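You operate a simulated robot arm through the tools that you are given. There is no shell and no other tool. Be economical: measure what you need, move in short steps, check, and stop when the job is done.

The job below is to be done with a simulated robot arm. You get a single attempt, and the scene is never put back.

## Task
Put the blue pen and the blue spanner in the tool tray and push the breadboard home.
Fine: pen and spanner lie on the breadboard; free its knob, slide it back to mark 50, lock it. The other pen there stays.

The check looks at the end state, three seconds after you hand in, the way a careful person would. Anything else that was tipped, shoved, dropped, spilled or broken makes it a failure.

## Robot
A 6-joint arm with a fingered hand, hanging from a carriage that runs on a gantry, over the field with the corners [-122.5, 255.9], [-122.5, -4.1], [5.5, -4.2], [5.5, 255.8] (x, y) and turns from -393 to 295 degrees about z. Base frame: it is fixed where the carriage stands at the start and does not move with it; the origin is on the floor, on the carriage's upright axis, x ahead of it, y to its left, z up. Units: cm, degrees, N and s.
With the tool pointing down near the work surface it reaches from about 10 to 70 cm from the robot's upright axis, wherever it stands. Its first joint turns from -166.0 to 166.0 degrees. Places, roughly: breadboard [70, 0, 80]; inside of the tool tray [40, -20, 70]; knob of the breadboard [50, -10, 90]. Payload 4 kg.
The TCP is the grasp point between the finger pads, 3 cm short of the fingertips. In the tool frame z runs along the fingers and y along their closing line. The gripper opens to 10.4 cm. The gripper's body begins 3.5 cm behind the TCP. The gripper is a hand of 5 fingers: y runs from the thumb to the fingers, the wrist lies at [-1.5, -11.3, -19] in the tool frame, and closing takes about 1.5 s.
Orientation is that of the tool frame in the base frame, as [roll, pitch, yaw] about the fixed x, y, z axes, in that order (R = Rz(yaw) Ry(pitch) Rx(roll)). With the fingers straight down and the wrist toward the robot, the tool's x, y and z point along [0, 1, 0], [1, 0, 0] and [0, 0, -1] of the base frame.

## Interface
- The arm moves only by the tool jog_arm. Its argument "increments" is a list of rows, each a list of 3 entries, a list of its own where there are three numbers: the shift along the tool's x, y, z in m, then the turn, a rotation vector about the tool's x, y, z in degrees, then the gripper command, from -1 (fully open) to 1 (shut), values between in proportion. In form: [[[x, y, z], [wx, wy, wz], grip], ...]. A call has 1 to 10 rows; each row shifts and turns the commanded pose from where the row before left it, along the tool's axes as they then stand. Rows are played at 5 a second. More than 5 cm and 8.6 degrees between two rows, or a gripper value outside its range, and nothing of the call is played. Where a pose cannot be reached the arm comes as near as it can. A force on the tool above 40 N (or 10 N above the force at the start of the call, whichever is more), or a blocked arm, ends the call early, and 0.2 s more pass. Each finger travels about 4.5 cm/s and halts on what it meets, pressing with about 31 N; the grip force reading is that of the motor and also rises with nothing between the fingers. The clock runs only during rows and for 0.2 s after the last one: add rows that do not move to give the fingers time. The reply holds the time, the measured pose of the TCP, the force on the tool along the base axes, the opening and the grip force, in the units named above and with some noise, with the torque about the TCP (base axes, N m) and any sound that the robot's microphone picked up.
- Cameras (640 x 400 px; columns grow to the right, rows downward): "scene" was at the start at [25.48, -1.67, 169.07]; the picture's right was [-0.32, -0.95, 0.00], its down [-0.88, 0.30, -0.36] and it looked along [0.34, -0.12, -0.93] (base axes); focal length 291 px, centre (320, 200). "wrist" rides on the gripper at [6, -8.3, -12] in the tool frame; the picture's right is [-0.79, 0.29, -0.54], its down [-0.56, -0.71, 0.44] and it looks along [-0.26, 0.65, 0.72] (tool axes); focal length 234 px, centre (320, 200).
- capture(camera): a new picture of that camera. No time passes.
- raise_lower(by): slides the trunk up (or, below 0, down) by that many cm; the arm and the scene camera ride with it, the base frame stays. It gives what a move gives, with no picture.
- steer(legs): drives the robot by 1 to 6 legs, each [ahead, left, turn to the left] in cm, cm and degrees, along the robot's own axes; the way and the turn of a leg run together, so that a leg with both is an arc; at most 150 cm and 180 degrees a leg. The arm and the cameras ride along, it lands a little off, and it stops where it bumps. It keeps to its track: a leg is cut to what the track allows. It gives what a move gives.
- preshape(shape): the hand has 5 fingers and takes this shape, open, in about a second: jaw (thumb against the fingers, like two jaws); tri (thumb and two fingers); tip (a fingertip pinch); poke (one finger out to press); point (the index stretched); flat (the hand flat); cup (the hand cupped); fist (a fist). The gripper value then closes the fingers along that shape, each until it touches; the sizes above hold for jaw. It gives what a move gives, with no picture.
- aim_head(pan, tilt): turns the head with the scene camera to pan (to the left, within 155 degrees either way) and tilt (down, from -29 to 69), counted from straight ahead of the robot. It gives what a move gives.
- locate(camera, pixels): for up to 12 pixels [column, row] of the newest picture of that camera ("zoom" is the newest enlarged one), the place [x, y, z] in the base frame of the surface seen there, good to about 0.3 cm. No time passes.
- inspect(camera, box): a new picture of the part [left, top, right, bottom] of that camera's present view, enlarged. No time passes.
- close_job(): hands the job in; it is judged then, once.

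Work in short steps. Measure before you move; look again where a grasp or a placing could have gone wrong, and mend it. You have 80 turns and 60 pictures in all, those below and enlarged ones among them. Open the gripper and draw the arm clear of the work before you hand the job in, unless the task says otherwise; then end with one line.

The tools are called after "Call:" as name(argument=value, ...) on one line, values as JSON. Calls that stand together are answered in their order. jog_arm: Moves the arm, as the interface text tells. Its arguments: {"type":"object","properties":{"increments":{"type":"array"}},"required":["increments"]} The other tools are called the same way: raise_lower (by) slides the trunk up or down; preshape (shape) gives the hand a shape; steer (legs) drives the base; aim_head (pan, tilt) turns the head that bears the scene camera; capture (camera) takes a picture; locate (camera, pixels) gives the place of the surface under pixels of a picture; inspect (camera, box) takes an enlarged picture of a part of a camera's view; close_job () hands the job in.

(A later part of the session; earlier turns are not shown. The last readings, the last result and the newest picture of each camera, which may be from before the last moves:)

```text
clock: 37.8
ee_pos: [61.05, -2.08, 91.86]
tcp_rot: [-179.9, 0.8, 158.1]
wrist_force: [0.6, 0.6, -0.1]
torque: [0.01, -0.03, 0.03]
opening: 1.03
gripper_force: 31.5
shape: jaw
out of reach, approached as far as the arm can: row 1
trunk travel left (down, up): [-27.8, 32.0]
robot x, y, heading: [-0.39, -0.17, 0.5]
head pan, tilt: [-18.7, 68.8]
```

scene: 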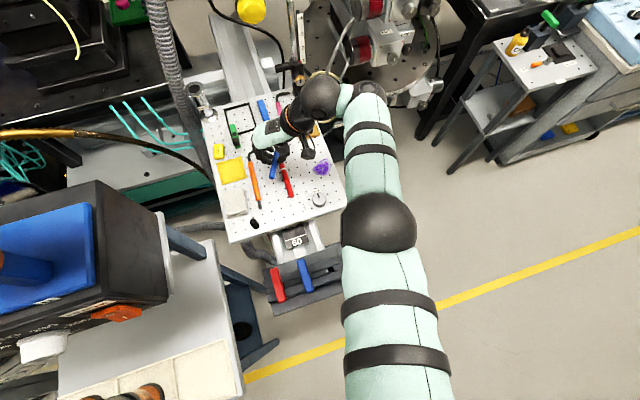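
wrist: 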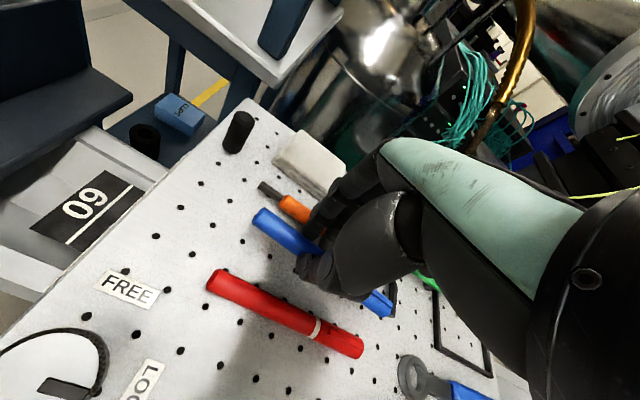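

The arm only slides along its reach sphere, so I use the carriage instead. I raise the trunk 3 cm, drive back 20 cm, then turn right 20°, which should bring the pen over the tray.

Call:
raise_lower(by=3)

Call:
steer(legs=[[-20, 0, 0]])

Call:
steer(legs=[[0, 0, -20]])

Call:
capture(camera="wrist")

Call:
capture(camera="scene")

```text
clock: 38.6
ee_pos: [61.03, -2.22, 94.84]
tcp_rot: [-179.9, 0.7, 158.1]
wrist_force: [-0.6, -0.3, -0.2]
torque: [-0.01, 0.0, 0.04]
opening: 1.02
gripper_force: 30.8
shape: jaw
trunk travel left (down, up): [-30.8, 29.0]
robot x, y, heading: [0.3, 0.03, -0.2]
head pan, tilt: [-18.7, 68.8]
```

```text
clock: 40.1
ee_pos: [41.25, -2.21, 94.72]
tcp_rot: [-179.8, 0.6, 158.1]
wrist_force: [-0.2, 0.4, 0.3]
torque: [-0.04, 0.0, -0.05]
opening: 1.04
gripper_force: 30.8
shape: jaw
trunk travel left (down, up): [-30.8, 29.0]
robot x, y, heading: [-19.61, 0.05, -0.1]
head pan, tilt: [-18.7, 68.8]
```

```text
clock: 41.6
ee_pos: [36.79, -23.08, 94.77]
tcp_rot: [-179.8, 0.7, 138.0]
wrist_force: [0.0, 0.0, 0.2]
torque: [-0.02, 0.0, -0.01]
opening: 1.05
gripper_force: 31.4
shape: jaw
trunk travel left (down, up): [-30.8, 29.0]
robot x, y, heading: [-19.94, -0.31, -20.1]
head pan, tilt: [-18.7, 68.8]
```

```text
32 pictures are left
```

wrist: 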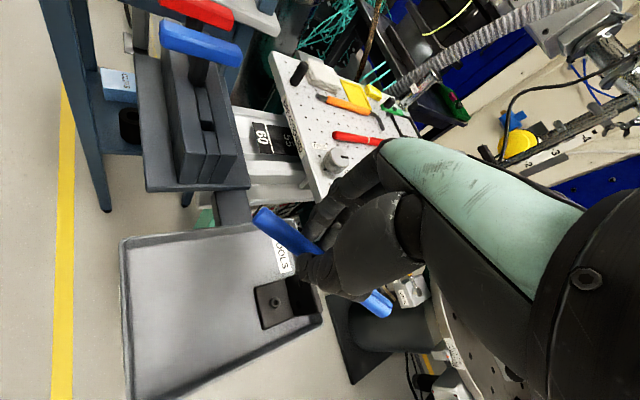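

```text
31 pictures are left
```

scene: 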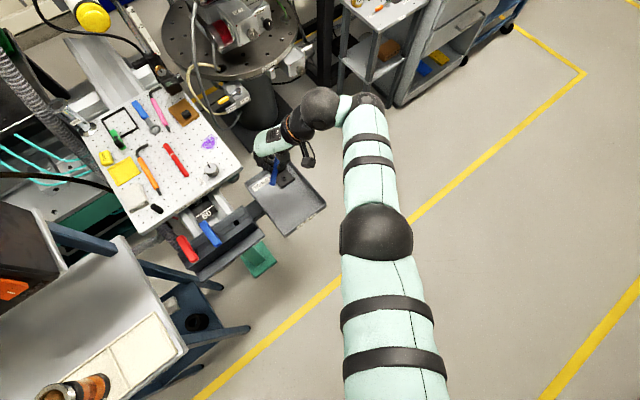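

The pen hangs over the tray. I measure the tray's corners and the bracket to choose the spot.

Call:
locate(camera="wrist", pixels=[[122, 240], [130, 395], [250, 228], [318, 325], [262, 290], [270, 325], [310, 310], [300, 290], [265, 215], [385, 305], [200, 310], [280, 245]])

Call:
locate(camera="scene", pixels=[[247, 180], [300, 163], [326, 203], [289, 236], [275, 175], [290, 178]])

```text
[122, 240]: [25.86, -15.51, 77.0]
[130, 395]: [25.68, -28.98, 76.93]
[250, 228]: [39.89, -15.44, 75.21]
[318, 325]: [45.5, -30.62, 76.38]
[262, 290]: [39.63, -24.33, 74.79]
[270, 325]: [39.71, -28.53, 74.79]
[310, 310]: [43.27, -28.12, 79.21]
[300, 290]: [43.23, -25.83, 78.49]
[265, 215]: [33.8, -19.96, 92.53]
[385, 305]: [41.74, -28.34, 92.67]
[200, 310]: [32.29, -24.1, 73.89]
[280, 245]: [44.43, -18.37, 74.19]
```

```text
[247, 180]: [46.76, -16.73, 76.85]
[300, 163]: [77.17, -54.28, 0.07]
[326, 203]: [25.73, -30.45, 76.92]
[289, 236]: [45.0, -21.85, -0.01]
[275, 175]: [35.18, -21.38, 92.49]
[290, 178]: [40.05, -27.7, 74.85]
```

Tray floor is z 74, inside x 26–46, y -16…-30.5, and the bracket at x 39.5–43.5, y -24…-28.5 lies under the pen. I shift back about 6 cm to clear it, then lower the trunk most of the way.

Call:
steer(legs=[[-5.8, -1.0, 0]])

Call:
raise_lower(by=-13)

Call:
capture(camera="wrist")

```text
clock: 42.6
ee_pos: [31.14, -21.95, 94.75]
tcp_rot: [-179.8, 0.6, 138.0]
wrist_force: [-0.1, -0.4, 0.3]
torque: [-0.02, -0.03, -0.03]
opening: 1.03
gripper_force: 30.8
shape: jaw
trunk travel left (down, up): [-30.8, 29.0]
robot x, y, heading: [-25.74, 1.15, -20.5]
head pan, tilt: [-18.7, 68.8]
```

```text
clock: 44.2
ee_pos: [31.09, -21.98, 81.75]
tcp_rot: [-179.8, 0.7, 138.1]
wrist_force: [0.3, 0.0, 0.4]
torque: [-0.04, 0.01, -0.01]
opening: 1.04
gripper_force: 30.7
shape: jaw
trunk travel left (down, up): [-17.8, 42.0]
robot x, y, heading: [-25.33, 0.77, -20.1]
head pan, tilt: [-18.7, 68.8]
```

```text
30 pictures are left
```

wrist: 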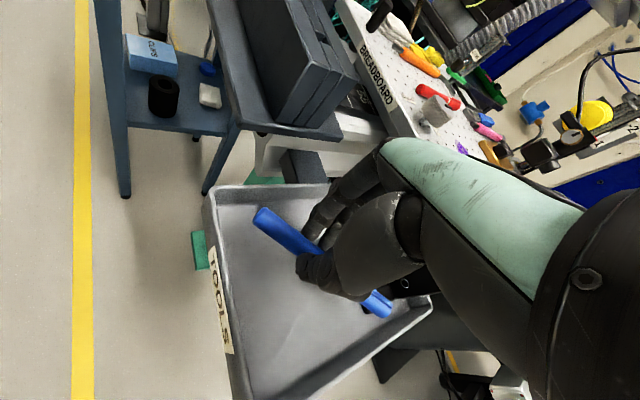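

The pen is inside the tray outline. I lower 3.8 cm to just above the floor, open gently, and rise.

Call:
raise_lower(by=-3.8)

Call:
jog_arm(increments=[[[0, 0, 0], [0, 0, 0], 0.5], [[0, 0, 0], [0, 0, 0], 0.3], [[0, 0, 0], [0, 0, 0], 0.3], [[0, 0, 0], [0, 0, 0], 0.3], [[0, 0, 0], [0, 0, 0], 0.3]])

Call:
raise_lower(by=17)

Call:
capture(camera="wrist")

```text
clock: 45.0
ee_pos: [31.14, -22.02, 78.01]
tcp_rot: [-179.8, 0.7, 138.0]
wrist_force: [-0.3, 0.1, 1.2]
torque: [0.0, -0.02, 0.01]
opening: 1.07
gripper_force: 31.2
shape: jaw
trunk travel left (down, up): [-14.0, 45.8]
robot x, y, heading: [-25.58, 1.28, -19.8]
head pan, tilt: [-18.7, 68.8]
```

```text
clock: 46.2
ee_pos: [31.12, -21.95, 77.89]
tcp_rot: [-179.8, 0.7, 137.9]
wrist_force: [0.0, -0.1, 0.5]
torque: [0.02, 0.02, 0.0]
opening: 3.59
gripper_force: 0.2
shape: jaw
trunk travel left (down, up): [-14.0, 45.8]
robot x, y, heading: [-25.74, 0.99, -19.9]
head pan, tilt: [-18.7, 68.8]
```

```text
clock: 48.1
ee_pos: [31.02, -21.89, 94.87]
tcp_rot: [-179.7, 0.7, 138.0]
wrist_force: [-0.2, 0.0, 0.2]
torque: [0.01, -0.05, -0.03]
opening: 3.6
gripper_force: 0.1
shape: jaw
trunk travel left (down, up): [-31.0, 28.8]
robot x, y, heading: [-24.99, 0.77, -20.0]
head pan, tilt: [-18.7, 68.8]
```

```text
29 pictures are left
```

wrist: 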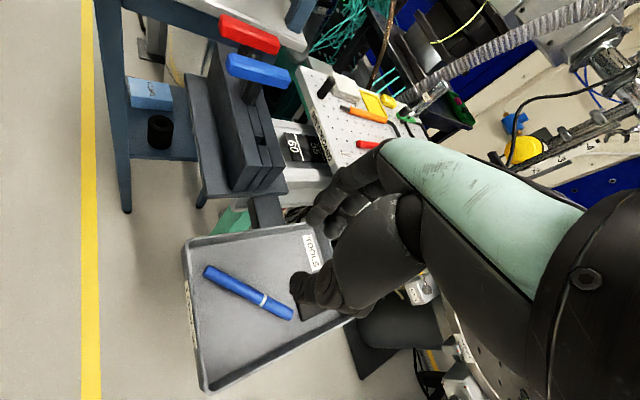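

The pen lies in the tray. Before swinging back I check the heights of the handles and the spanner's surroundings from this view.

Call:
locate(camera="wrist", pixels=[[260, 68], [250, 38], [240, 120], [340, 85], [205, 270], [290, 315], [295, 150], [320, 150], [225, 82], [280, 45]])

Call:
inspect(camera="scene", box=[60, 60, 260, 260])

```text
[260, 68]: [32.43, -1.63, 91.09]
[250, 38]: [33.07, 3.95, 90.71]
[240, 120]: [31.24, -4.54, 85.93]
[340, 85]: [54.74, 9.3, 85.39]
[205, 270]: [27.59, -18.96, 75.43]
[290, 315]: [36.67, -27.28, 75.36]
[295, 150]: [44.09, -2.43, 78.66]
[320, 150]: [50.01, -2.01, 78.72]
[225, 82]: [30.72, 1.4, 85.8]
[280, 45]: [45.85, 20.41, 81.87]
```

```text
2.00 times, centred on (160, 160) of scene
```

zoom: 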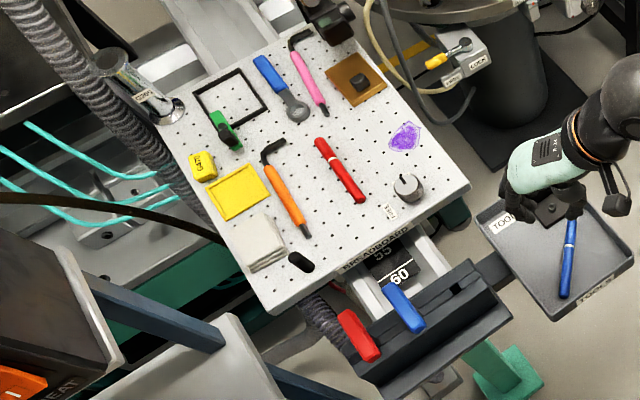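

The handles stand up to z≈91, so I must cross higher. I measure the spanner, pink driver and frame in this clear view.

Call:
locate(camera="zoom", pixels=[[259, 60], [272, 75], [284, 92], [298, 113], [304, 118], [288, 104], [306, 104], [320, 105], [268, 108], [255, 82], [310, 80], [325, 112]])

```text
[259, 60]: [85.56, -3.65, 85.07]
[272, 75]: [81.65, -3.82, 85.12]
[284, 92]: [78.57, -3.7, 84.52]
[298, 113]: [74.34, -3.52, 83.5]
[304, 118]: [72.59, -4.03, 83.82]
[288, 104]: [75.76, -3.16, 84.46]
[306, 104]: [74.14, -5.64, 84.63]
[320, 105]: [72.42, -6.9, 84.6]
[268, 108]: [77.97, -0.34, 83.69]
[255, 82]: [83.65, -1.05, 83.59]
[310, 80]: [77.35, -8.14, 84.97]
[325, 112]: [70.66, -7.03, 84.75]
```

Spanner: y≈-3.7, ring x 72.7–75.5, shaft to 79.5, handle to 86.3. I raise, back off to clear floor, face forward, then tilt the fingers outward and try the fingertip-pinch shape there.

Call:
raise_lower(by=6)

Call:
steer(legs=[[-15, 0, 0], [0, 0, 20]])

Call:
preshape(shape="tip")

Call:
jog_arm(increments=[[[0, 0, 0], [0, 0, -7], -1], [[0, 0, 0], [0, 0, -7], -1], [[0, 0, 0], [0, 0, -7], -1], [[0, 0, 0], [0, 0, 0], -1]])

Call:
capture(camera="scene")

Call:
capture(camera="wrist")

```text
clock: 49.1
ee_pos: [30.99, -22.03, 100.9]
tcp_rot: [-179.8, 0.7, 138.1]
wrist_force: [0.0, -0.5, -0.7]
torque: [0.02, 0.01, -0.01]
opening: 3.59
gripper_force: 0.1
shape: jaw
trunk travel left (down, up): [-37.0, 22.8]
robot x, y, heading: [-25.48, 1.01, -20.0]
head pan, tilt: [-18.7, 68.8]
```

```text
clock: 51.6
ee_pos: [21.29, 3.95, 100.97]
tcp_rot: [-179.8, 0.7, 158.0]
wrist_force: [-0.4, 0.6, -1.2]
torque: [0.01, 0.01, 0.05]
opening: 3.59
gripper_force: 0.1
shape: jaw
trunk travel left (down, up): [-37.0, 22.8]
robot x, y, heading: [-40.03, 6.35, -0.0]
head pan, tilt: [-18.7, 68.8]
```

```text
clock: 52.5
ee_pos: [21.39, 3.95, 100.96]
tcp_rot: [-179.8, 0.7, 158.0]
wrist_force: [0.1, 0.7, 0.3]
torque: [0.0, 0.0, 0.0]
opening: 10.35
gripper_force: 0.1
shape: tip
trunk travel left (down, up): [-37.0, 22.8]
robot x, y, heading: [-39.45, 6.24, -0.0]
head pan, tilt: [-18.7, 68.8]
```

```text
clock: 53.5
ee_pos: [18.23, 5.07, 101.6]
tcp_rot: [-179.5, 0.7, 179.1]
wrist_force: [-0.1, 1.1, 0.1]
torque: [0.0, -0.02, 0.0]
opening: 10.35
gripper_force: 0.1
shape: tip
out of reach, approached as far as the arm can: row 2, 3
trunk travel left (down, up): [-37.0, 22.8]
robot x, y, heading: [-39.53, 6.31, -0.2]
head pan, tilt: [-18.7, 68.8]
```

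```text
27 pictures are left
```

scene: 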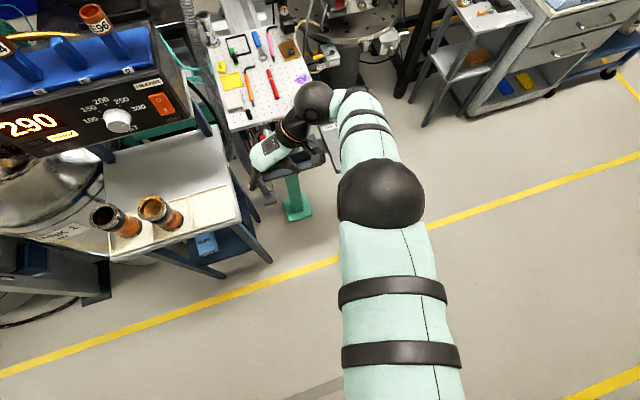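

```text
26 pictures are left
```

wrist: 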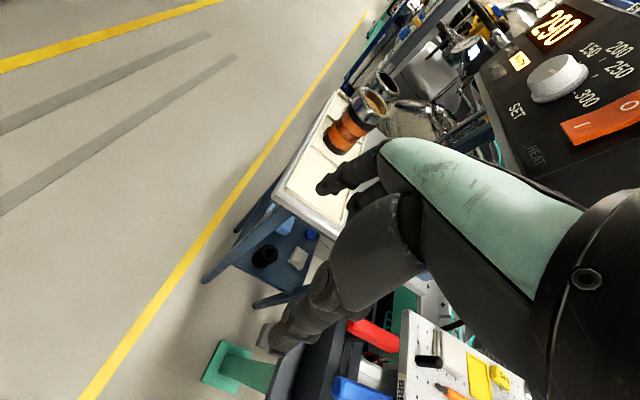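

The pinch shape is set and yaw is 180. Now I tilt the fingers outward by 40° (about tool y) in open space.

Call:
jog_arm(increments=[[[0, 0, 0], [0, -8, 0], -0.2], [[0, 0, 0], [0, -8, 0], 0.2], [[0, 0, 0], [0, -8, 0], 0.46], [[0, 0, 0], [0, -8, 0], 0.46], [[0, 0, 0], [0, -8, 0], 0.46], [[0, 0, 0], [0, 0, 0], 0.46], [[0, 0, 0], [0, 0, 0], 0.46], [[0, 0, 0], [0, 0, 0], 0.46]])

Call:
capture(camera="scene")

Call:
capture(camera="wrist")

```text
clock: 55.3
ee_pos: [22.59, 4.36, 99.7]
tcp_rot: [-179.4, 40.5, 179.4]
wrist_force: [-0.2, -0.4, -0.3]
torque: [-0.01, 0.02, 0.0]
opening: 2.84
gripper_force: 0.1
shape: tip
out of reach, approached as far as the arm can: row 1, 2, 3
trunk travel left (down, up): [-37.0, 22.8]
robot x, y, heading: [-39.81, 6.4, 0.0]
head pan, tilt: [-18.7, 68.8]
```

```text
25 pictures are left
```

scene: 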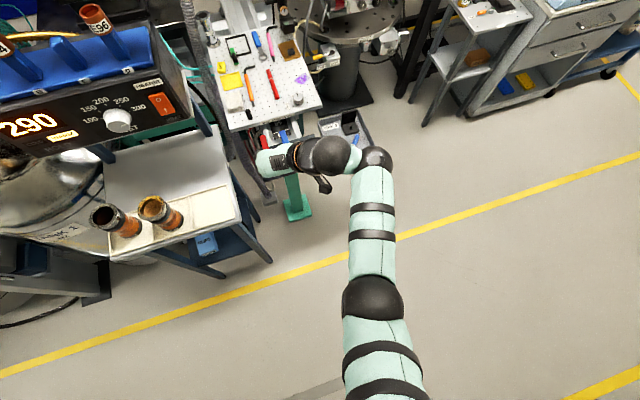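

```text
24 pictures are left
```

wrist: 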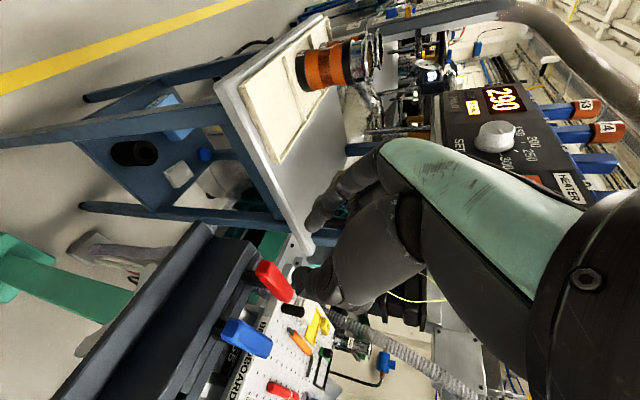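

The tilt worked and the elbow bent again. I drive forward with the hand high (tips z≈97) to bring it over the spanner's near side, stopping short of full travel.

Call:
steer(legs=[[0, -8.1, 0], [42, 0, 0]])

Call:
capture(camera="wrist")

Call:
capture(camera="scene")

```text
clock: 58.6
ee_pos: [65.35, -3.63, 99.59]
tcp_rot: [-179.4, 40.5, 179.6]
wrist_force: [0.0, 0.0, -0.8]
torque: [-0.04, -0.01, 0.02]
opening: 2.83
gripper_force: 0.0
shape: tip
trunk travel left (down, up): [-37.0, 22.8]
robot x, y, heading: [3.01, -1.84, 0.1]
head pan, tilt: [-18.7, 68.8]
```

```text
23 pictures are left
```

wrist: 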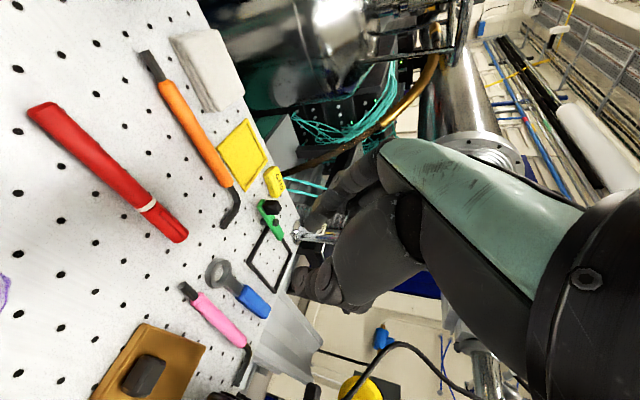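

```text
22 pictures are left
```

scene: 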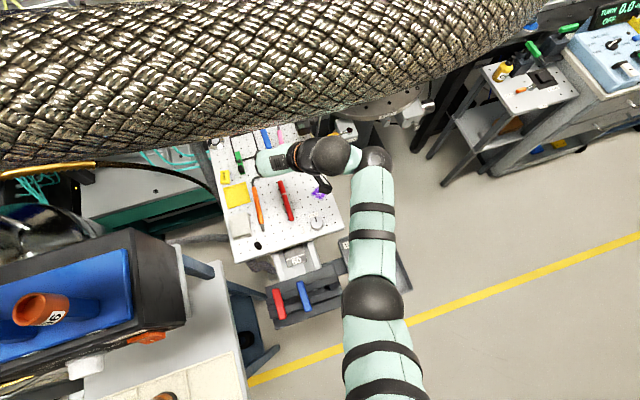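

The spanner lies ahead of the fingers. I tilt 8° more for reach, sidestep 2 cm right with the carriage while the arm shifts 2 cm left, and lower the trunk 6 cm.

Call:
jog_arm(increments=[[[0, 0.01, 0], [0, -4, 0], 0.46], [[0, 0.01, 0], [0, -4, 0], 0.46], [[0, 0, 0], [0, 0, 0], 0.46]])

Call:
steer(legs=[[2, -2, 0]])

Call:
raise_lower(by=-6)

```text
clock: 59.4
ee_pos: [65.31, -1.53, 99.51]
tcp_rot: [-179.4, 48.7, 179.7]
wrist_force: [0.2, 0.4, -0.7]
torque: [-0.01, -0.01, -0.01]
opening: 2.86
gripper_force: 0.0
shape: tip
trunk travel left (down, up): [-37.0, 22.8]
robot x, y, heading: [2.91, -1.68, 0.3]
head pan, tilt: [-18.7, 68.8]
```

```text
clock: 60.2
ee_pos: [67.45, -3.49, 99.67]
tcp_rot: [-179.3, 48.7, 179.8]
wrist_force: [-0.1, 0.5, -0.5]
torque: [-0.04, 0.0, 0.03]
opening: 2.84
gripper_force: 0.1
shape: tip
trunk travel left (down, up): [-37.0, 22.8]
robot x, y, heading: [5.28, -3.74, 0.0]
head pan, tilt: [-18.7, 68.8]
```

```text
clock: 61.2
ee_pos: [67.29, -3.55, 93.58]
tcp_rot: [-179.3, 48.6, 179.7]
wrist_force: [0.2, 0.7, -0.8]
torque: [0.02, 0.0, 0.01]
opening: 2.84
gripper_force: 0.0
shape: tip
trunk travel left (down, up): [-31.0, 28.8]
robot x, y, heading: [5.24, -3.6, -0.2]
head pan, tilt: [-18.7, 68.8]
```

Arm is healthy. I extend forward 4 cm and up 3 cm, then lower the trunk 6 cm more.

Call:
jog_arm(increments=[[[-0.0245, 0, 0.005], [0, 0, 0], 0.46], [[-0.0245, 0, 0.005], [0, 0, 0], 0.46], [[0, 0, 0], [0, 0, 0], 0.46]])

Call:
raise_lower(by=-4)

```text
clock: 62.0
ee_pos: [71.39, -3.6, 96.55]
tcp_rot: [-179.4, 48.6, 179.6]
wrist_force: [0.7, 0.2, -0.2]
torque: [0.01, 0.03, -0.01]
opening: 2.84
gripper_force: 0.1
shape: tip
trunk travel left (down, up): [-31.0, 28.8]
robot x, y, heading: [4.63, -3.99, 0.3]
head pan, tilt: [-18.7, 68.8]
```

```text
clock: 62.8
ee_pos: [71.4, -3.53, 92.56]
tcp_rot: [-179.4, 48.6, 179.7]
wrist_force: [0.3, -0.6, 0.8]
torque: [-0.01, -0.01, 0.02]
opening: 2.84
gripper_force: 0.1
shape: tip
trunk travel left (down, up): [-27.0, 32.8]
robot x, y, heading: [5.17, -3.69, 0.3]
head pan, tilt: [-18.7, 68.8]
```

Good tracking. I go forward 3 cm and up 1 cm and look.

Call:
jog_arm(increments=[[[-0.0137, 0, 0.0079], [0, 0, 0], 0.46], [[-0.0137, 0, 0.0079], [0, 0, 0], 0.46], [[0, 0, 0], [0, 0, 0], 0.46]])

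Call:
capture(camera="wrist")

Call:
inspect(camera="scene", box=[190, 50, 390, 210])

```text
clock: 63.6
ee_pos: [74.42, -3.5, 93.57]
tcp_rot: [-179.5, 48.6, 179.6]
wrist_force: [-0.3, -0.4, -0.1]
torque: [0.02, -0.01, -0.03]
opening: 2.85
gripper_force: 0.0
shape: tip
trunk travel left (down, up): [-27.0, 32.8]
robot x, y, heading: [5.2, -4.16, 0.4]
head pan, tilt: [-18.7, 68.8]
```

```text
21 pictures are left
```

wrist: 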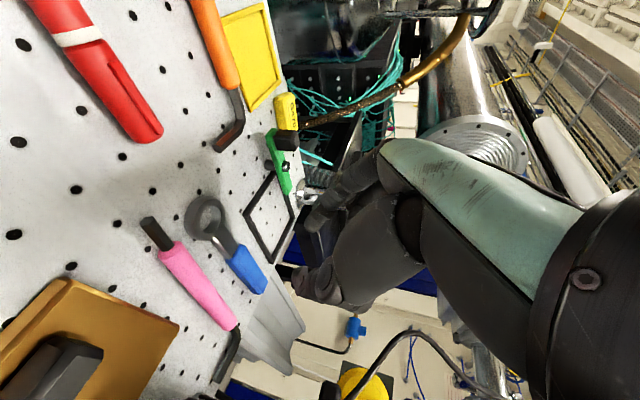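

```text
2.50 times, centred on (290, 130) of scene
```

zoom: 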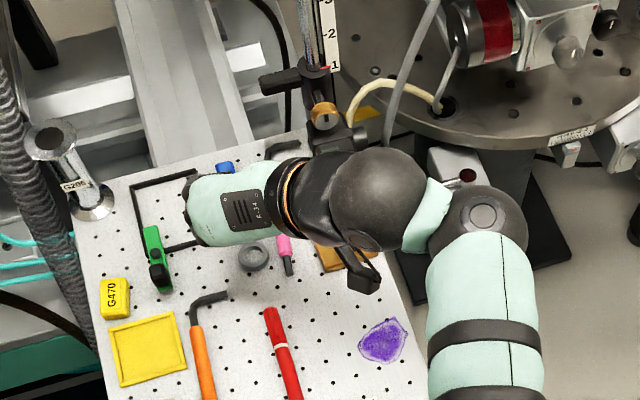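

Tips project to about (307,254), and 7 cm straight down from there lands near (230,238), on the spanner's shaft. I check its coordinates from this view.

Call:
locate(camera="wrist", pixels=[[226, 240], [200, 210], [245, 268], [215, 230], [180, 260], [195, 285], [262, 225], [270, 255], [300, 290], [310, 225]])

Call:
locate(camera="zoom", pixels=[[320, 110], [300, 80], [320, 140], [280, 150], [345, 137], [300, 135], [335, 60], [250, 255], [225, 168], [470, 180]])

```text
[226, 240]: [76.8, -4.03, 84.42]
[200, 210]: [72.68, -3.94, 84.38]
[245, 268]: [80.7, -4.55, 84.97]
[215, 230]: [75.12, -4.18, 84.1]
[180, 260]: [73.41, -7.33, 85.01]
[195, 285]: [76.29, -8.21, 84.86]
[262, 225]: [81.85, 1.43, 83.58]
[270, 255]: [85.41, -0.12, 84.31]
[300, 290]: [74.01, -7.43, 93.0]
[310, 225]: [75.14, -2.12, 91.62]
```

```text
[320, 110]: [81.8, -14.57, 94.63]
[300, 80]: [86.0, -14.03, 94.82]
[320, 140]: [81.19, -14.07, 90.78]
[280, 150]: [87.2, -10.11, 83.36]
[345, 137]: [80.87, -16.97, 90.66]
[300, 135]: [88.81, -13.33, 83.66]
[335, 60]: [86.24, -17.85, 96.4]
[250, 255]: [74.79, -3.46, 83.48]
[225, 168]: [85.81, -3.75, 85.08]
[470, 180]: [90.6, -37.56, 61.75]
```

Spanner shaft at y≈-3.85, top 84.4. I shift 0.35 cm right, lower the trunk 5.5 cm and look again.

Call:
jog_arm(increments=[[[0, -0.0035, 0], [0, 0, 0], 0.46], [[0, 0, 0], [0, 0, 0], 0.46]])

Call:
raise_lower(by=-5.3)

Call:
inspect(camera="wrist", box=[170, 140, 410, 340])

```text
clock: 64.2
ee_pos: [74.27, -3.91, 93.68]
tcp_rot: [-179.4, 48.5, 179.6]
wrist_force: [-0.1, 0.5, -0.9]
torque: [-0.02, 0.0, -0.01]
opening: 2.82
gripper_force: 0.0
shape: tip
trunk travel left (down, up): [-27.0, 32.8]
robot x, y, heading: [4.91, -3.96, 0.3]
head pan, tilt: [-18.7, 68.8]
```

```text
clock: 65.2
ee_pos: [74.35, -3.93, 88.26]
tcp_rot: [-179.3, 48.5, 179.8]
wrist_force: [-0.2, 0.5, -0.3]
torque: [0.01, 0.02, -0.02]
opening: 2.82
gripper_force: 0.0
shape: tip
trunk travel left (down, up): [-21.7, 38.1]
robot x, y, heading: [4.89, -3.75, -0.1]
head pan, tilt: [-18.7, 68.8]
```

```text
2.00 times, centred on (290, 240) of wrist
```

zoom: 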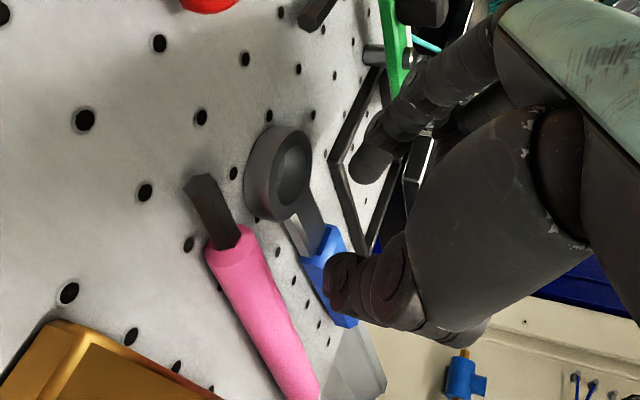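

Thumb and finger straddle the shaft. I lower in small rows by about 1.5 cm watching the force.

Call:
jog_arm(increments=[[[0.0037, 0, 0.0033], [0, 0, 0], 0.46], [[0.0037, 0, 0.0033], [0, 0, 0], 0.46], [[0.0037, 0, 0.0033], [0, 0, 0], 0.46], [[0, 0, 0], [0, 0, 0], 0.46]])

Call:
inspect(camera="wrist", box=[170, 140, 410, 340])

```text
clock: 66.2
ee_pos: [74.4, -3.97, 86.82]
tcp_rot: [-179.4, 48.6, 179.6]
wrist_force: [-0.6, 0.3, 1.5]
torque: [-0.02, -0.03, 0.0]
opening: 2.81
gripper_force: 0.1
shape: tip
trunk travel left (down, up): [-21.7, 38.1]
robot x, y, heading: [5.1, -4.02, 0.3]
head pan, tilt: [-18.7, 68.8]
```

```text
2.00 times, centred on (290, 240) of wrist
```

zoom: 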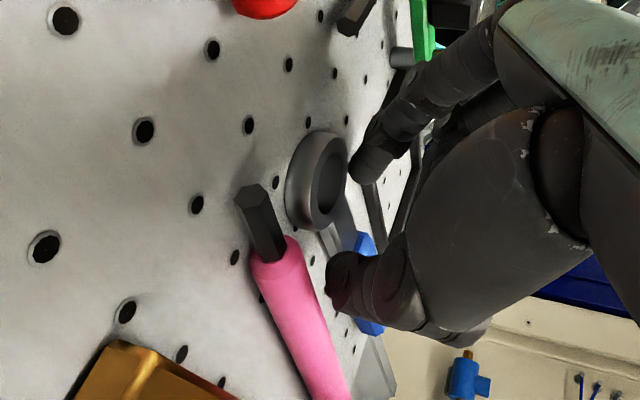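

Nearly down. I lower 0.5 cm more and check the force.

Call:
jog_arm(increments=[[[0.0022, 0, 0.002], [0, 0, 0], 0.46], [[0.0015, 0, 0.0013], [0, 0, 0], 0.46], [[0, 0, 0], [0, 0, 0], 0.46]])

```text
clock: 67.0
ee_pos: [74.36, -3.82, 86.39]
tcp_rot: [-179.3, 48.6, 179.8]
wrist_force: [-1.7, 0.9, 7.2]
torque: [0.13, -0.03, 0.09]
opening: 2.85
gripper_force: 0.2
shape: tip
trunk travel left (down, up): [-21.7, 38.1]
robot x, y, heading: [4.7, -3.51, 0.2]
head pan, tilt: [-18.7, 68.8]
```

Fingertips touch the board (7 N). I close here.

Call:
jog_arm(increments=[[[0, 0, 0], [0, 0, 0], 1], [[0, 0, 0], [0, 0, 0], 1], [[0, 0, 0], [0, 0, 0], 1], [[0, 0, 0], [0, 0, 0], 1], [[0, 0, 0], [0, 0, 0], 1]])

Call:
inspect(camera="wrist", box=[170, 140, 410, 340])

```text
clock: 68.2
ee_pos: [74.39, -4.05, 86.35]
tcp_rot: [-179.3, 48.6, 179.7]
wrist_force: [-0.2, -2.3, -0.7]
torque: [-0.09, 0.03, -0.28]
opening: 0.61
gripper_force: 30.8
shape: tip
trunk travel left (down, up): [-21.7, 38.1]
robot x, y, heading: [4.59, -3.95, -0.0]
head pan, tilt: [-18.7, 68.8]
```

```text
2.00 times, centred on (290, 240) of wrist
```

zoom: 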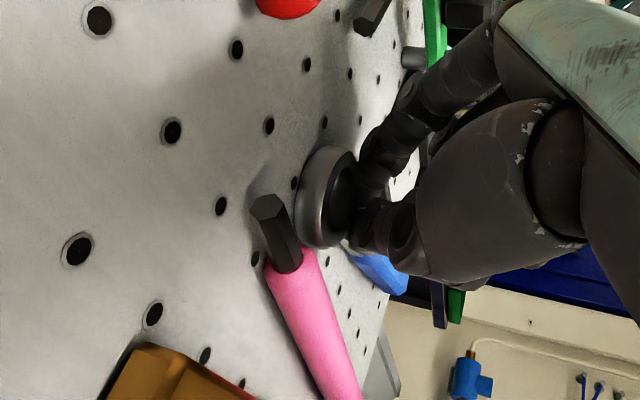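

Grip at 0.61 cm with 31 N suggests the shaft is held. I lift with the trunk 5 cm and check.

Call:
raise_lower(by=5)

Call:
capture(camera="wrist")

```text
clock: 69.1
ee_pos: [74.29, -3.93, 91.31]
tcp_rot: [-179.5, 48.5, 179.7]
wrist_force: [-0.7, -0.5, 0.4]
torque: [0.0, 0.0, -0.03]
opening: 0.52
gripper_force: 31.3
shape: tip
trunk travel left (down, up): [-26.7, 33.1]
robot x, y, heading: [4.76, -3.87, 0.1]
head pan, tilt: [-18.7, 68.8]
```

```text
16 pictures are left
```

wrist: 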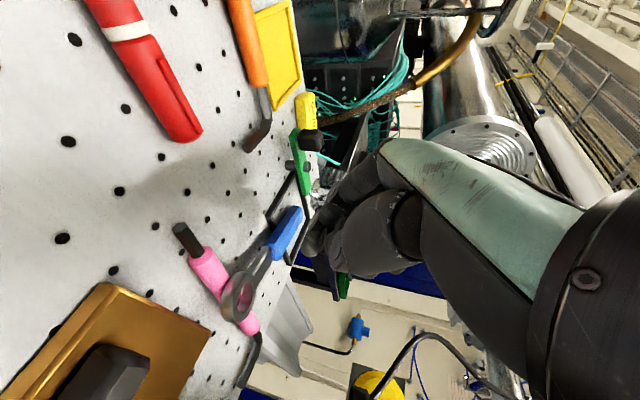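

The spanner slipped out and now lies askew, ring against the pink driver. I measure its new place.

Call:
inspect(camera="wrist", box=[150, 180, 330, 360])

Call:
locate(camera="wrist", pixels=[[235, 298], [250, 275], [257, 263], [270, 250], [285, 232], [298, 213], [185, 235], [210, 272], [252, 320], [260, 345], [248, 285]])

```text
2.22 times, centred on (240, 270) of wrist
```

zoom: 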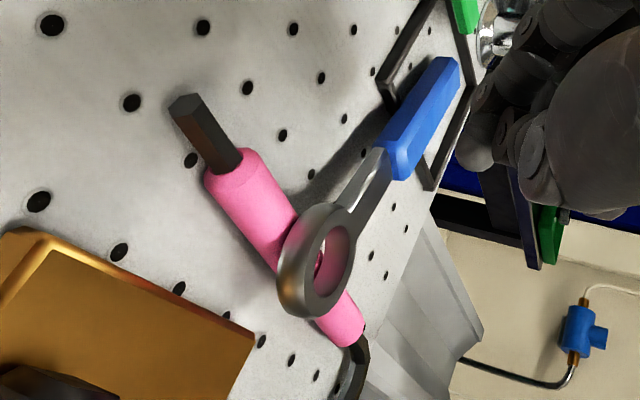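

```text
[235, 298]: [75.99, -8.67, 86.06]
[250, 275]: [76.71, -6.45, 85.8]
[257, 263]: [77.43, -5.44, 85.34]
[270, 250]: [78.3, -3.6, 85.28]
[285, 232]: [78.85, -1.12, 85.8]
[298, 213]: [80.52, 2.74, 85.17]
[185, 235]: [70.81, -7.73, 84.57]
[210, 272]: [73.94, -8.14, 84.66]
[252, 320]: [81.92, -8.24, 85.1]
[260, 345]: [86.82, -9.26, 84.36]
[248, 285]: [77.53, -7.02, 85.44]
```

The spanner now runs from the ring at [76,-8.5] on the pink driver to the handle end at [80.5,3] on the frame, shaft raised (top ≈85.4). I will grip it across x with the wrist toward me: raise, retract the arm 15 cm, and undo the tilt first.

Call:
raise_lower(by=9)

Call:
jog_arm(increments=[[[0.02, 0, -0.0225], [0, 0, 0], 0.46], [[0.02, 0, -0.0225], [0, 0, 0], 0.46], [[0.02, 0, -0.0225], [0, 0, 0], 0.46], [[0.02, 0, -0.0225], [0, 0, 0], 0.46], [[0.02, 0, -0.0225], [0, 0, 0], 0.46]])

Call:
jog_arm(increments=[[[0, 0, 0], [0, 8, 0], 0.46], [[0, 0, 0], [0, 8, 0], 0.46], [[0, 0, 0], [0, 8, 0], 0.46], [[0, 0, 0], [0, 8, 0], 0.46], [[0, 0, 0], [0, 8, 0], 0.46], [[0, 0, 0], [0, 8, 0], 0.46]])

```text
clock: 70.3
ee_pos: [74.29, -3.86, 100.27]
tcp_rot: [-179.3, 48.6, 179.7]
wrist_force: [0.4, 0.1, -0.3]
torque: [0.01, -0.01, 0.03]
opening: 0.54
gripper_force: 31.2
shape: tip
trunk travel left (down, up): [-35.7, 24.1]
robot x, y, heading: [5.07, -3.7, -0.1]
head pan, tilt: [-18.7, 68.8]
```

```text
clock: 71.5
ee_pos: [60.06, -3.2, 99.39]
tcp_rot: [-179.4, 48.8, 179.6]
wrist_force: [0.4, 0.0, -0.6]
torque: [0.01, 0.01, -0.01]
opening: 2.8
gripper_force: 0.2
shape: tip
out of reach, approached as far as the arm can: row 5
trunk travel left (down, up): [-35.7, 24.1]
robot x, y, heading: [5.24, -3.5, 0.1]
head pan, tilt: [-18.7, 68.8]
```

```text
clock: 72.9
ee_pos: [62.6, -0.9, 95.02]
tcp_rot: [-179.5, 0.6, 179.3]
wrist_force: [0.7, 1.1, -0.2]
torque: [-0.04, -0.07, 0.01]
opening: 2.79
gripper_force: 0.1
shape: tip
out of reach, approached as far as the arm can: row 1, 2, 3, 6
trunk travel left (down, up): [-35.7, 24.1]
robot x, y, heading: [5.05, -4.09, 0.0]
head pan, tilt: [-18.7, 68.8]
```

Upright again at [62.6, -0.9, 95]. I raise 6 cm for safety and turn the hand toward yaw ≈70.

Call:
raise_lower(by=6)

Call:
jog_arm(increments=[[[0, 0, 0], [0, 0, 8], 0.46], [[0, 0, 0], [0, 0, 8], 0.46], [[0, 0, 0], [0, 0, 8], 0.46], [[0, 0, 0], [0, 0, 8], 0.46], [[0, 0, 0], [0, 0, 8], 0.46], [[0, 0, 0], [0, 0, 8], 0.46], [[0, 0, 0], [0, 0, 8], 0.46]])

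```text
clock: 73.9
ee_pos: [62.95, -0.94, 101.27]
tcp_rot: [-179.5, 0.7, 179.1]
wrist_force: [0.3, -0.2, -0.1]
torque: [0.02, 0.03, -0.02]
opening: 2.8
gripper_force: 0.1
shape: tip
trunk travel left (down, up): [-41.7, 18.1]
robot x, y, heading: [5.13, -3.62, 0.0]
head pan, tilt: [-18.7, 68.8]
```

```text
clock: 75.5
ee_pos: [63.54, -0.91, 100.9]
tcp_rot: [179.6, 0.9, 123.0]
wrist_force: [0.2, -0.3, 0.2]
torque: [0.02, 0.03, -0.01]
opening: 2.81
gripper_force: 0.0
shape: tip
out of reach, approached as far as the arm can: row 2
trunk travel left (down, up): [-41.7, 18.1]
robot x, y, heading: [5.19, -3.53, 0.0]
head pan, tilt: [-18.7, 68.8]
```

Position held well. I continue the turn to yaw ≈69.

Call:
jog_arm(increments=[[[0, 0, 0], [0, 0, 7.8], 0.46], [[0, 0, 0], [0, 0, 7.8], 0.46], [[0, 0, 0], [0, 0, 7.8], 0.46], [[0, 0, 0], [0, 0, 7.8], 0.46], [[0, 0, 0], [0, 0, 7.8], 0.46], [[0, 0, 0], [0, 0, 7.8], 0.46], [[0, 0, 0], [0, 0, 7.8], 0.46]])

```text
clock: 77.1
ee_pos: [63.39, -0.91, 100.87]
tcp_rot: [179.1, 0.4, 68.6]
wrist_force: [0.4, 0.8, -0.3]
torque: [0.04, -0.02, 0.04]
opening: 2.81
gripper_force: 0.0
shape: tip
trunk travel left (down, up): [-41.7, 18.1]
robot x, y, heading: [4.98, -3.69, 0.2]
head pan, tilt: [-18.7, 68.8]
```

Yaw 68.6 and steady. I lean the fingers 18° outward, lower the trunk 6 cm, and extend toward the spanner, staying about 8 cm above it.

Call:
jog_arm(increments=[[[0, 0, 0], [-6, 0, 0], 0.46], [[0, 0, 0], [-6, 0, 0], 0.46], [[0, 0, 0], [-6, 0, 0], 0.46], [[0, 0, 0], [0, 0, 0], 0.46]])

Call:
raise_lower(by=-6)

Call:
jog_arm(increments=[[[0.0052, 0.034, 0.006], [0, 0, 0], 0.46], [[0.0052, 0.034, 0.006], [0, 0, 0], 0.46], [[0.0052, 0.034, 0.006], [0, 0, 0], 0.46]])

```text
clock: 78.1
ee_pos: [63.44, -1.09, 101.01]
tcp_rot: [161.0, 0.2, 68.6]
wrist_force: [0.0, 0.0, 0.2]
torque: [0.0, -0.03, 0.0]
opening: 2.81
gripper_force: 0.2
shape: tip
trunk travel left (down, up): [-41.7, 18.1]
robot x, y, heading: [4.72, -3.62, 0.1]
head pan, tilt: [-18.7, 68.8]
```

```text
clock: 79.1
ee_pos: [63.44, -0.94, 95.04]
tcp_rot: [161.1, 0.1, 68.6]
wrist_force: [-0.2, 0.1, -0.4]
torque: [0.0, 0.01, -0.06]
opening: 2.8
gripper_force: 0.0
shape: tip
trunk travel left (down, up): [-35.7, 24.1]
robot x, y, heading: [4.85, -3.68, 0.2]
head pan, tilt: [-18.7, 68.8]
```

```text
clock: 79.9
ee_pos: [73.49, -3.36, 96.69]
tcp_rot: [161.0, 0.1, 68.5]
wrist_force: [-0.9, -0.5, -0.5]
torque: [-0.01, -0.01, 0.01]
opening: 2.81
gripper_force: 0.1
shape: tip
trunk travel left (down, up): [-35.7, 24.1]
robot x, y, heading: [5.11, -3.83, 0.3]
head pan, tilt: [-18.7, 68.8]
```

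Reach is fine. I look at the spanner from both cameras to refine the target.

Call:
capture(camera="wrist")

Call:
inspect(camera="scene", box=[200, 100, 360, 220])

```text
14 pictures are left
```

wrist: 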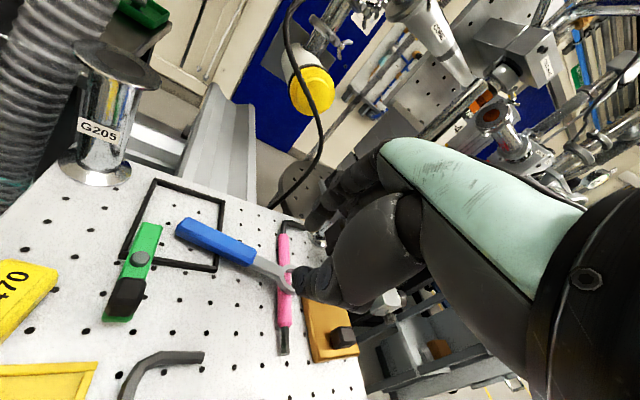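

```text
3.33 times, centred on (280, 160) of scene
```

zoom: 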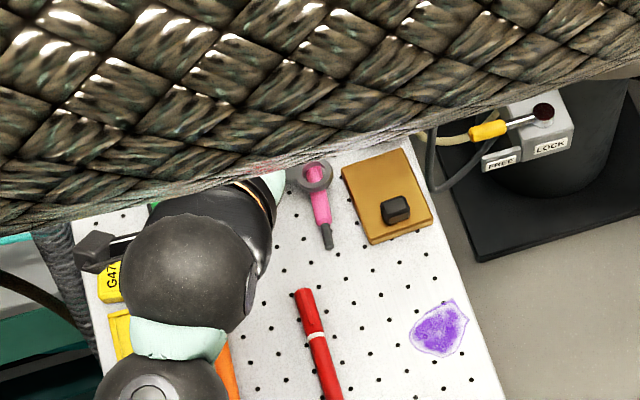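

I locate points along the spanner in the wrist picture.

Call:
locate(camera="wrist", pixels=[[185, 228], [215, 241], [240, 252], [258, 262], [270, 268], [284, 245], [283, 310], [210, 268], [284, 345], [222, 210]])

Call:
locate(camera="zoom", pixels=[[315, 173], [312, 190], [320, 205], [328, 240], [298, 175]])

```text
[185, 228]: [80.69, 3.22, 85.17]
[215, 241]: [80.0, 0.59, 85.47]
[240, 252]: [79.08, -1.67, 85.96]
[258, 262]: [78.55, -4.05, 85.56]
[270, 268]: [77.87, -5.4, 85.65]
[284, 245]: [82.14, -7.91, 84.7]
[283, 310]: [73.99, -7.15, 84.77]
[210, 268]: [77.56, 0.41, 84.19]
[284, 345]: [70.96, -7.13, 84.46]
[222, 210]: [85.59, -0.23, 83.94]
```

```text
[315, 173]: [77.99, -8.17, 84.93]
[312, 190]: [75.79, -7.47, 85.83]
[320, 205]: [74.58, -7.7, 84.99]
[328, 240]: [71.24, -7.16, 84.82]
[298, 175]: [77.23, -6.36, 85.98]
```

Spanner axis at ~72°, shaft centre near [78.4,-4.2], top 85.6. I align the yaw, move over it, and lower the trunk 7 cm.

Call:
jog_arm(increments=[[[0, 0, 0], [0, 0, -3.5], 0.46], [[0.0035, 0.0188, 0.0064], [0, 0, 0], 0.46], [[0.0035, 0.0188, 0.0064], [0, 0, 0], 0.46], [[0, 0, 0], [0, 0, 0], 0.46]])

Call:
raise_lower(by=-6.5)

Call:
inspect(camera="wrist", box=[170, 140, 410, 340])

```text
clock: 80.9
ee_pos: [77.52, -3.99, 96.54]
tcp_rot: [161.1, 1.3, 71.9]
wrist_force: [0.6, 0.5, 1.2]
torque: [0.0, 0.0, -0.03]
opening: 2.8
gripper_force: 0.0
shape: tip
trunk travel left (down, up): [-35.7, 24.1]
robot x, y, heading: [4.91, -4.0, 0.2]
head pan, tilt: [-18.7, 68.8]
```

```text
clock: 82.0
ee_pos: [77.51, -3.85, 90.08]
tcp_rot: [161.1, 1.3, 71.8]
wrist_force: [0.6, -0.2, 0.9]
torque: [0.02, 0.04, 0.02]
opening: 2.81
gripper_force: 0.1
shape: tip
trunk travel left (down, up): [-29.2, 30.6]
robot x, y, heading: [5.1, -3.73, 0.3]
head pan, tilt: [-18.7, 68.8]
```

```text
2.00 times, centred on (290, 240) of wrist
```

zoom: 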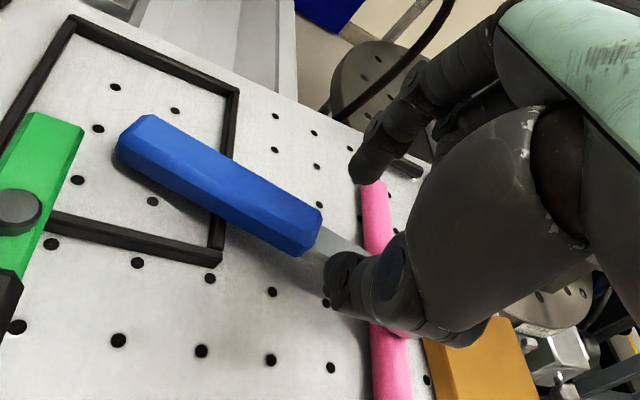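

Thumb and finger straddle the shaft. I lower 3 cm in small rows.

Call:
jog_arm(increments=[[[0, -0.0024, 0.0071], [0, 0, 0], 0.46], [[0, -0.0024, 0.0071], [0, 0, 0], 0.46], [[0, -0.0024, 0.0071], [0, 0, 0], 0.46], [[0, -0.0024, 0.0071], [0, 0, 0], 0.46], [[0, 0, 0], [0, 0, 0], 0.46]])

Call:
inspect(camera="wrist", box=[170, 140, 410, 340])

```text
clock: 83.2
ee_pos: [77.57, -3.97, 87.14]
tcp_rot: [161.0, 1.3, 71.9]
wrist_force: [-3.0, 0.0, 6.8]
torque: [0.05, 0.12, 0.02]
opening: 2.82
gripper_force: 0.1
shape: tip
trunk travel left (down, up): [-29.2, 30.6]
robot x, y, heading: [4.91, -3.94, 0.0]
head pan, tilt: [-18.7, 68.8]
```

```text
2.00 times, centred on (290, 240) of wrist
```

zoom: 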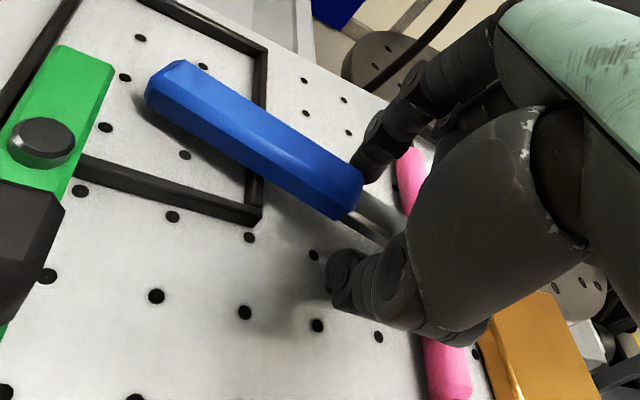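

The thumb tip meets the board and the finger is beyond the shaft. I close.

Call:
jog_arm(increments=[[[0, 0, 0], [0, 0, 0], 1], [[0, 0, 0], [0, 0, 0], 1], [[0, 0, 0], [0, 0, 0], 1], [[0, 0, 0], [0, 0, 0], 1], [[0, 0, 0], [0, 0, 0], 1]])

Call:
raise_lower(by=2)

Call:
inspect(camera="wrist", box=[170, 140, 410, 340])

```text
clock: 84.4
ee_pos: [77.54, -3.85, 87.03]
tcp_rot: [161.1, 1.3, 71.8]
wrist_force: [-0.2, 0.3, -0.6]
torque: [-0.05, 0.01, -0.01]
opening: 1.3
gripper_force: 31.7
shape: tip
trunk travel left (down, up): [-29.2, 30.6]
robot x, y, heading: [4.77, -3.88, 0.5]
head pan, tilt: [-18.7, 68.8]
```

```text
clock: 85.0
ee_pos: [77.45, -3.81, 89.09]
tcp_rot: [161.0, 1.3, 71.9]
wrist_force: [-0.4, -0.3, -1.6]
torque: [0.01, -0.03, -0.02]
opening: 1.33
gripper_force: 31.0
shape: tip
trunk travel left (down, up): [-31.2, 28.6]
robot x, y, heading: [5.35, -4.04, -0.2]
head pan, tilt: [-18.7, 68.8]
```

```text
2.00 times, centred on (290, 240) of wrist
```

zoom: 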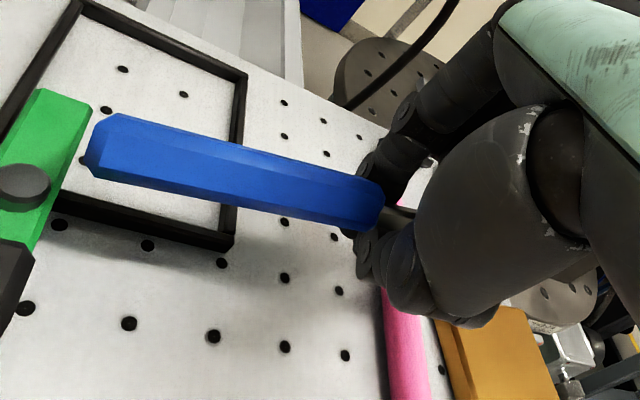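

The spanner is held (1.33 cm, 31 N). I raise 10 cm, pull the arm in 12 cm, then check before turning.

Call:
raise_lower(by=10)

Call:
jog_arm(increments=[[[-0.0093, -0.027, -0.0092], [0, 0, 0], 1], [[-0.0093, -0.027, -0.0092], [0, 0, 0], 1], [[-0.0093, -0.027, -0.0092], [0, 0, 0], 1], [[-0.0093, -0.027, -0.0092], [0, 0, 0], 1]])

Call:
jog_arm(increments=[[[0, 0, 0], [0, 0, -7], 1], [[0, 0, 0], [0, 0, -7], 1], [[0, 0, 0], [0, 0, -7], 1], [[0, 0, 0], [0, 0, -7], 1], [[0, 0, 0], [0, 0, -7], 1], [[0, 0, 0], [0, 0, -7], 1], [[0, 0, 0], [0, 0, -7], 1]])

```text
clock: 86.4
ee_pos: [77.61, -3.84, 99.03]
tcp_rot: [161.0, 1.3, 71.9]
wrist_force: [0.1, -0.3, -1.5]
torque: [-0.01, -0.01, 0.0]
opening: 1.32
gripper_force: 30.0
shape: tip
trunk travel left (down, up): [-41.2, 18.6]
robot x, y, heading: [5.24, -4.14, -0.2]
head pan, tilt: [-18.7, 68.8]
```

```text
clock: 87.4
ee_pos: [65.28, -3.93, 99.19]
tcp_rot: [161.1, 1.3, 71.8]
wrist_force: [0.2, 0.0, -0.9]
torque: [-0.01, -0.02, -0.01]
opening: 1.3
gripper_force: 31.1
shape: tip
trunk travel left (down, up): [-41.2, 18.6]
robot x, y, heading: [5.2, -4.03, -0.2]
head pan, tilt: [-18.7, 68.8]
```

```text
clock: 89.0
ee_pos: [65.48, -3.86, 99.23]
tcp_rot: [168.4, 15.1, 119.6]
wrist_force: [0.9, 0.0, -1.3]
torque: [-0.03, -0.02, 0.01]
opening: 1.29
gripper_force: 30.7
shape: tip
trunk travel left (down, up): [-41.2, 18.6]
robot x, y, heading: [5.06, -3.9, -0.0]
head pan, tilt: [-18.7, 68.8]
```

The turn carried the lean along, so the spanner is tipped 15°. I level the tool to vertical and then turn on to yaw ≈167.

Call:
jog_arm(increments=[[[0, 0, 0], [3.9, 5, 0], 1], [[0, 0, 0], [3.9, 5, 0], 1], [[0, 0, 0], [3.9, 5, 0], 1], [[0, 0, 0], [0, 0, 0], 1]])

Call:
jog_arm(increments=[[[0, 0, 0], [0, 0, -7], 1], [[0, 0, 0], [0, 0, -7], 1], [[0, 0, 0], [0, 0, -7], 1], [[0, 0, 0], [0, 0, -7], 1], [[0, 0, 0], [0, 0, -7], 1], [[0, 0, 0], [0, 0, -7], 1]])

Call:
capture(camera="wrist")

```text
clock: 90.0
ee_pos: [65.46, -3.91, 99.24]
tcp_rot: [-179.6, 0.1, 121.0]
wrist_force: [0.0, 0.4, -0.5]
torque: [0.0, 0.0, 0.01]
opening: 1.27
gripper_force: 31.1
shape: tip
trunk travel left (down, up): [-41.2, 18.6]
robot x, y, heading: [5.34, -3.91, 0.2]
head pan, tilt: [-18.7, 68.8]
```

```text
clock: 91.4
ee_pos: [65.45, -3.9, 99.19]
tcp_rot: [-179.8, -0.2, 163.1]
wrist_force: [-0.6, -0.1, -2.0]
torque: [0.01, -0.04, 0.0]
opening: 1.27
gripper_force: 31.3
shape: tip
trunk travel left (down, up): [-41.2, 18.6]
robot x, y, heading: [4.74, -3.9, -0.1]
head pan, tilt: [-18.7, 68.8]
```

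```text
9 pictures are left
```

wrist: 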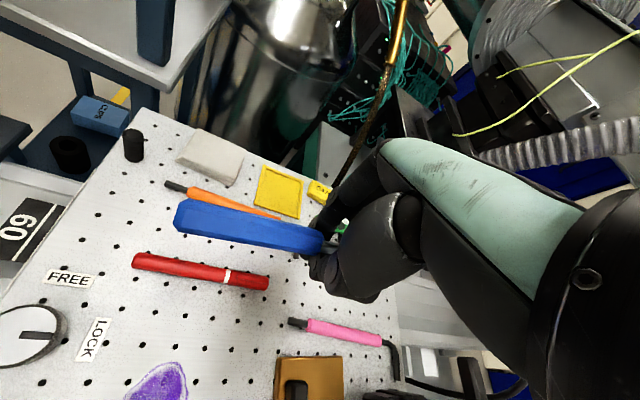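

Vertical, yaw 163, spanner still held with the handle pointing to me. I measure where its ends are relative to the TCP.

Call:
locate(camera="wrist", pixels=[[180, 215], [250, 228], [310, 238], [200, 232], [280, 248]])

```text
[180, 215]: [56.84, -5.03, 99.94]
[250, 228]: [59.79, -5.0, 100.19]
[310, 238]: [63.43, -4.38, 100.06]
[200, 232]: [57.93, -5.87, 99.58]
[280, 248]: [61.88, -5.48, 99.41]
```

Handle end sits at [56.8,-5.0] and the ring tip near [70,-3.6], about level. I drive back 22.9 cm and turn right 15°, so it lies over the tray's left half, clear of pen and bracket.

Call:
steer(legs=[[-22.9, 0, 0], [0, 0, -15]])

Call:
raise_lower(by=-14)

Call:
capture(camera="wrist")

```text
clock: 94.0
ee_pos: [40.55, -19.54, 99.22]
tcp_rot: [-179.6, -0.1, 148.2]
wrist_force: [-0.5, -0.3, -0.2]
torque: [0.02, -0.02, 0.03]
opening: 1.27
gripper_force: 31.1
shape: tip
trunk travel left (down, up): [-41.2, 18.6]
robot x, y, heading: [-17.54, -3.66, -14.8]
head pan, tilt: [-18.7, 68.8]
```

```text
clock: 95.7
ee_pos: [40.62, -19.46, 85.17]
tcp_rot: [-179.7, -0.2, 148.2]
wrist_force: [1.3, 0.7, -1.1]
torque: [-0.05, -0.05, 0.0]
opening: 1.27
gripper_force: 30.3
shape: tip
trunk travel left (down, up): [-27.2, 32.6]
robot x, y, heading: [-17.67, -4.18, -14.7]
head pan, tilt: [-18.7, 68.8]
```

```text
8 pictures are left
```

wrist: 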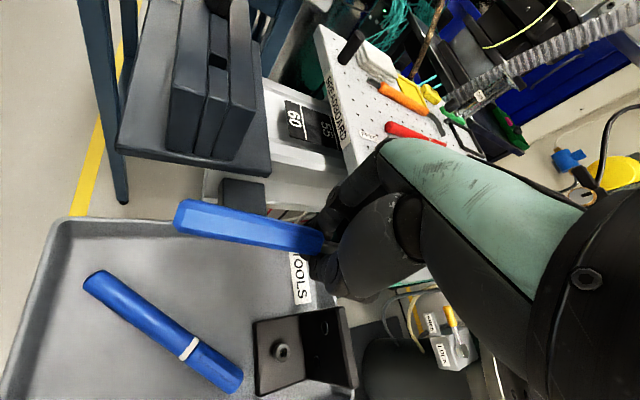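

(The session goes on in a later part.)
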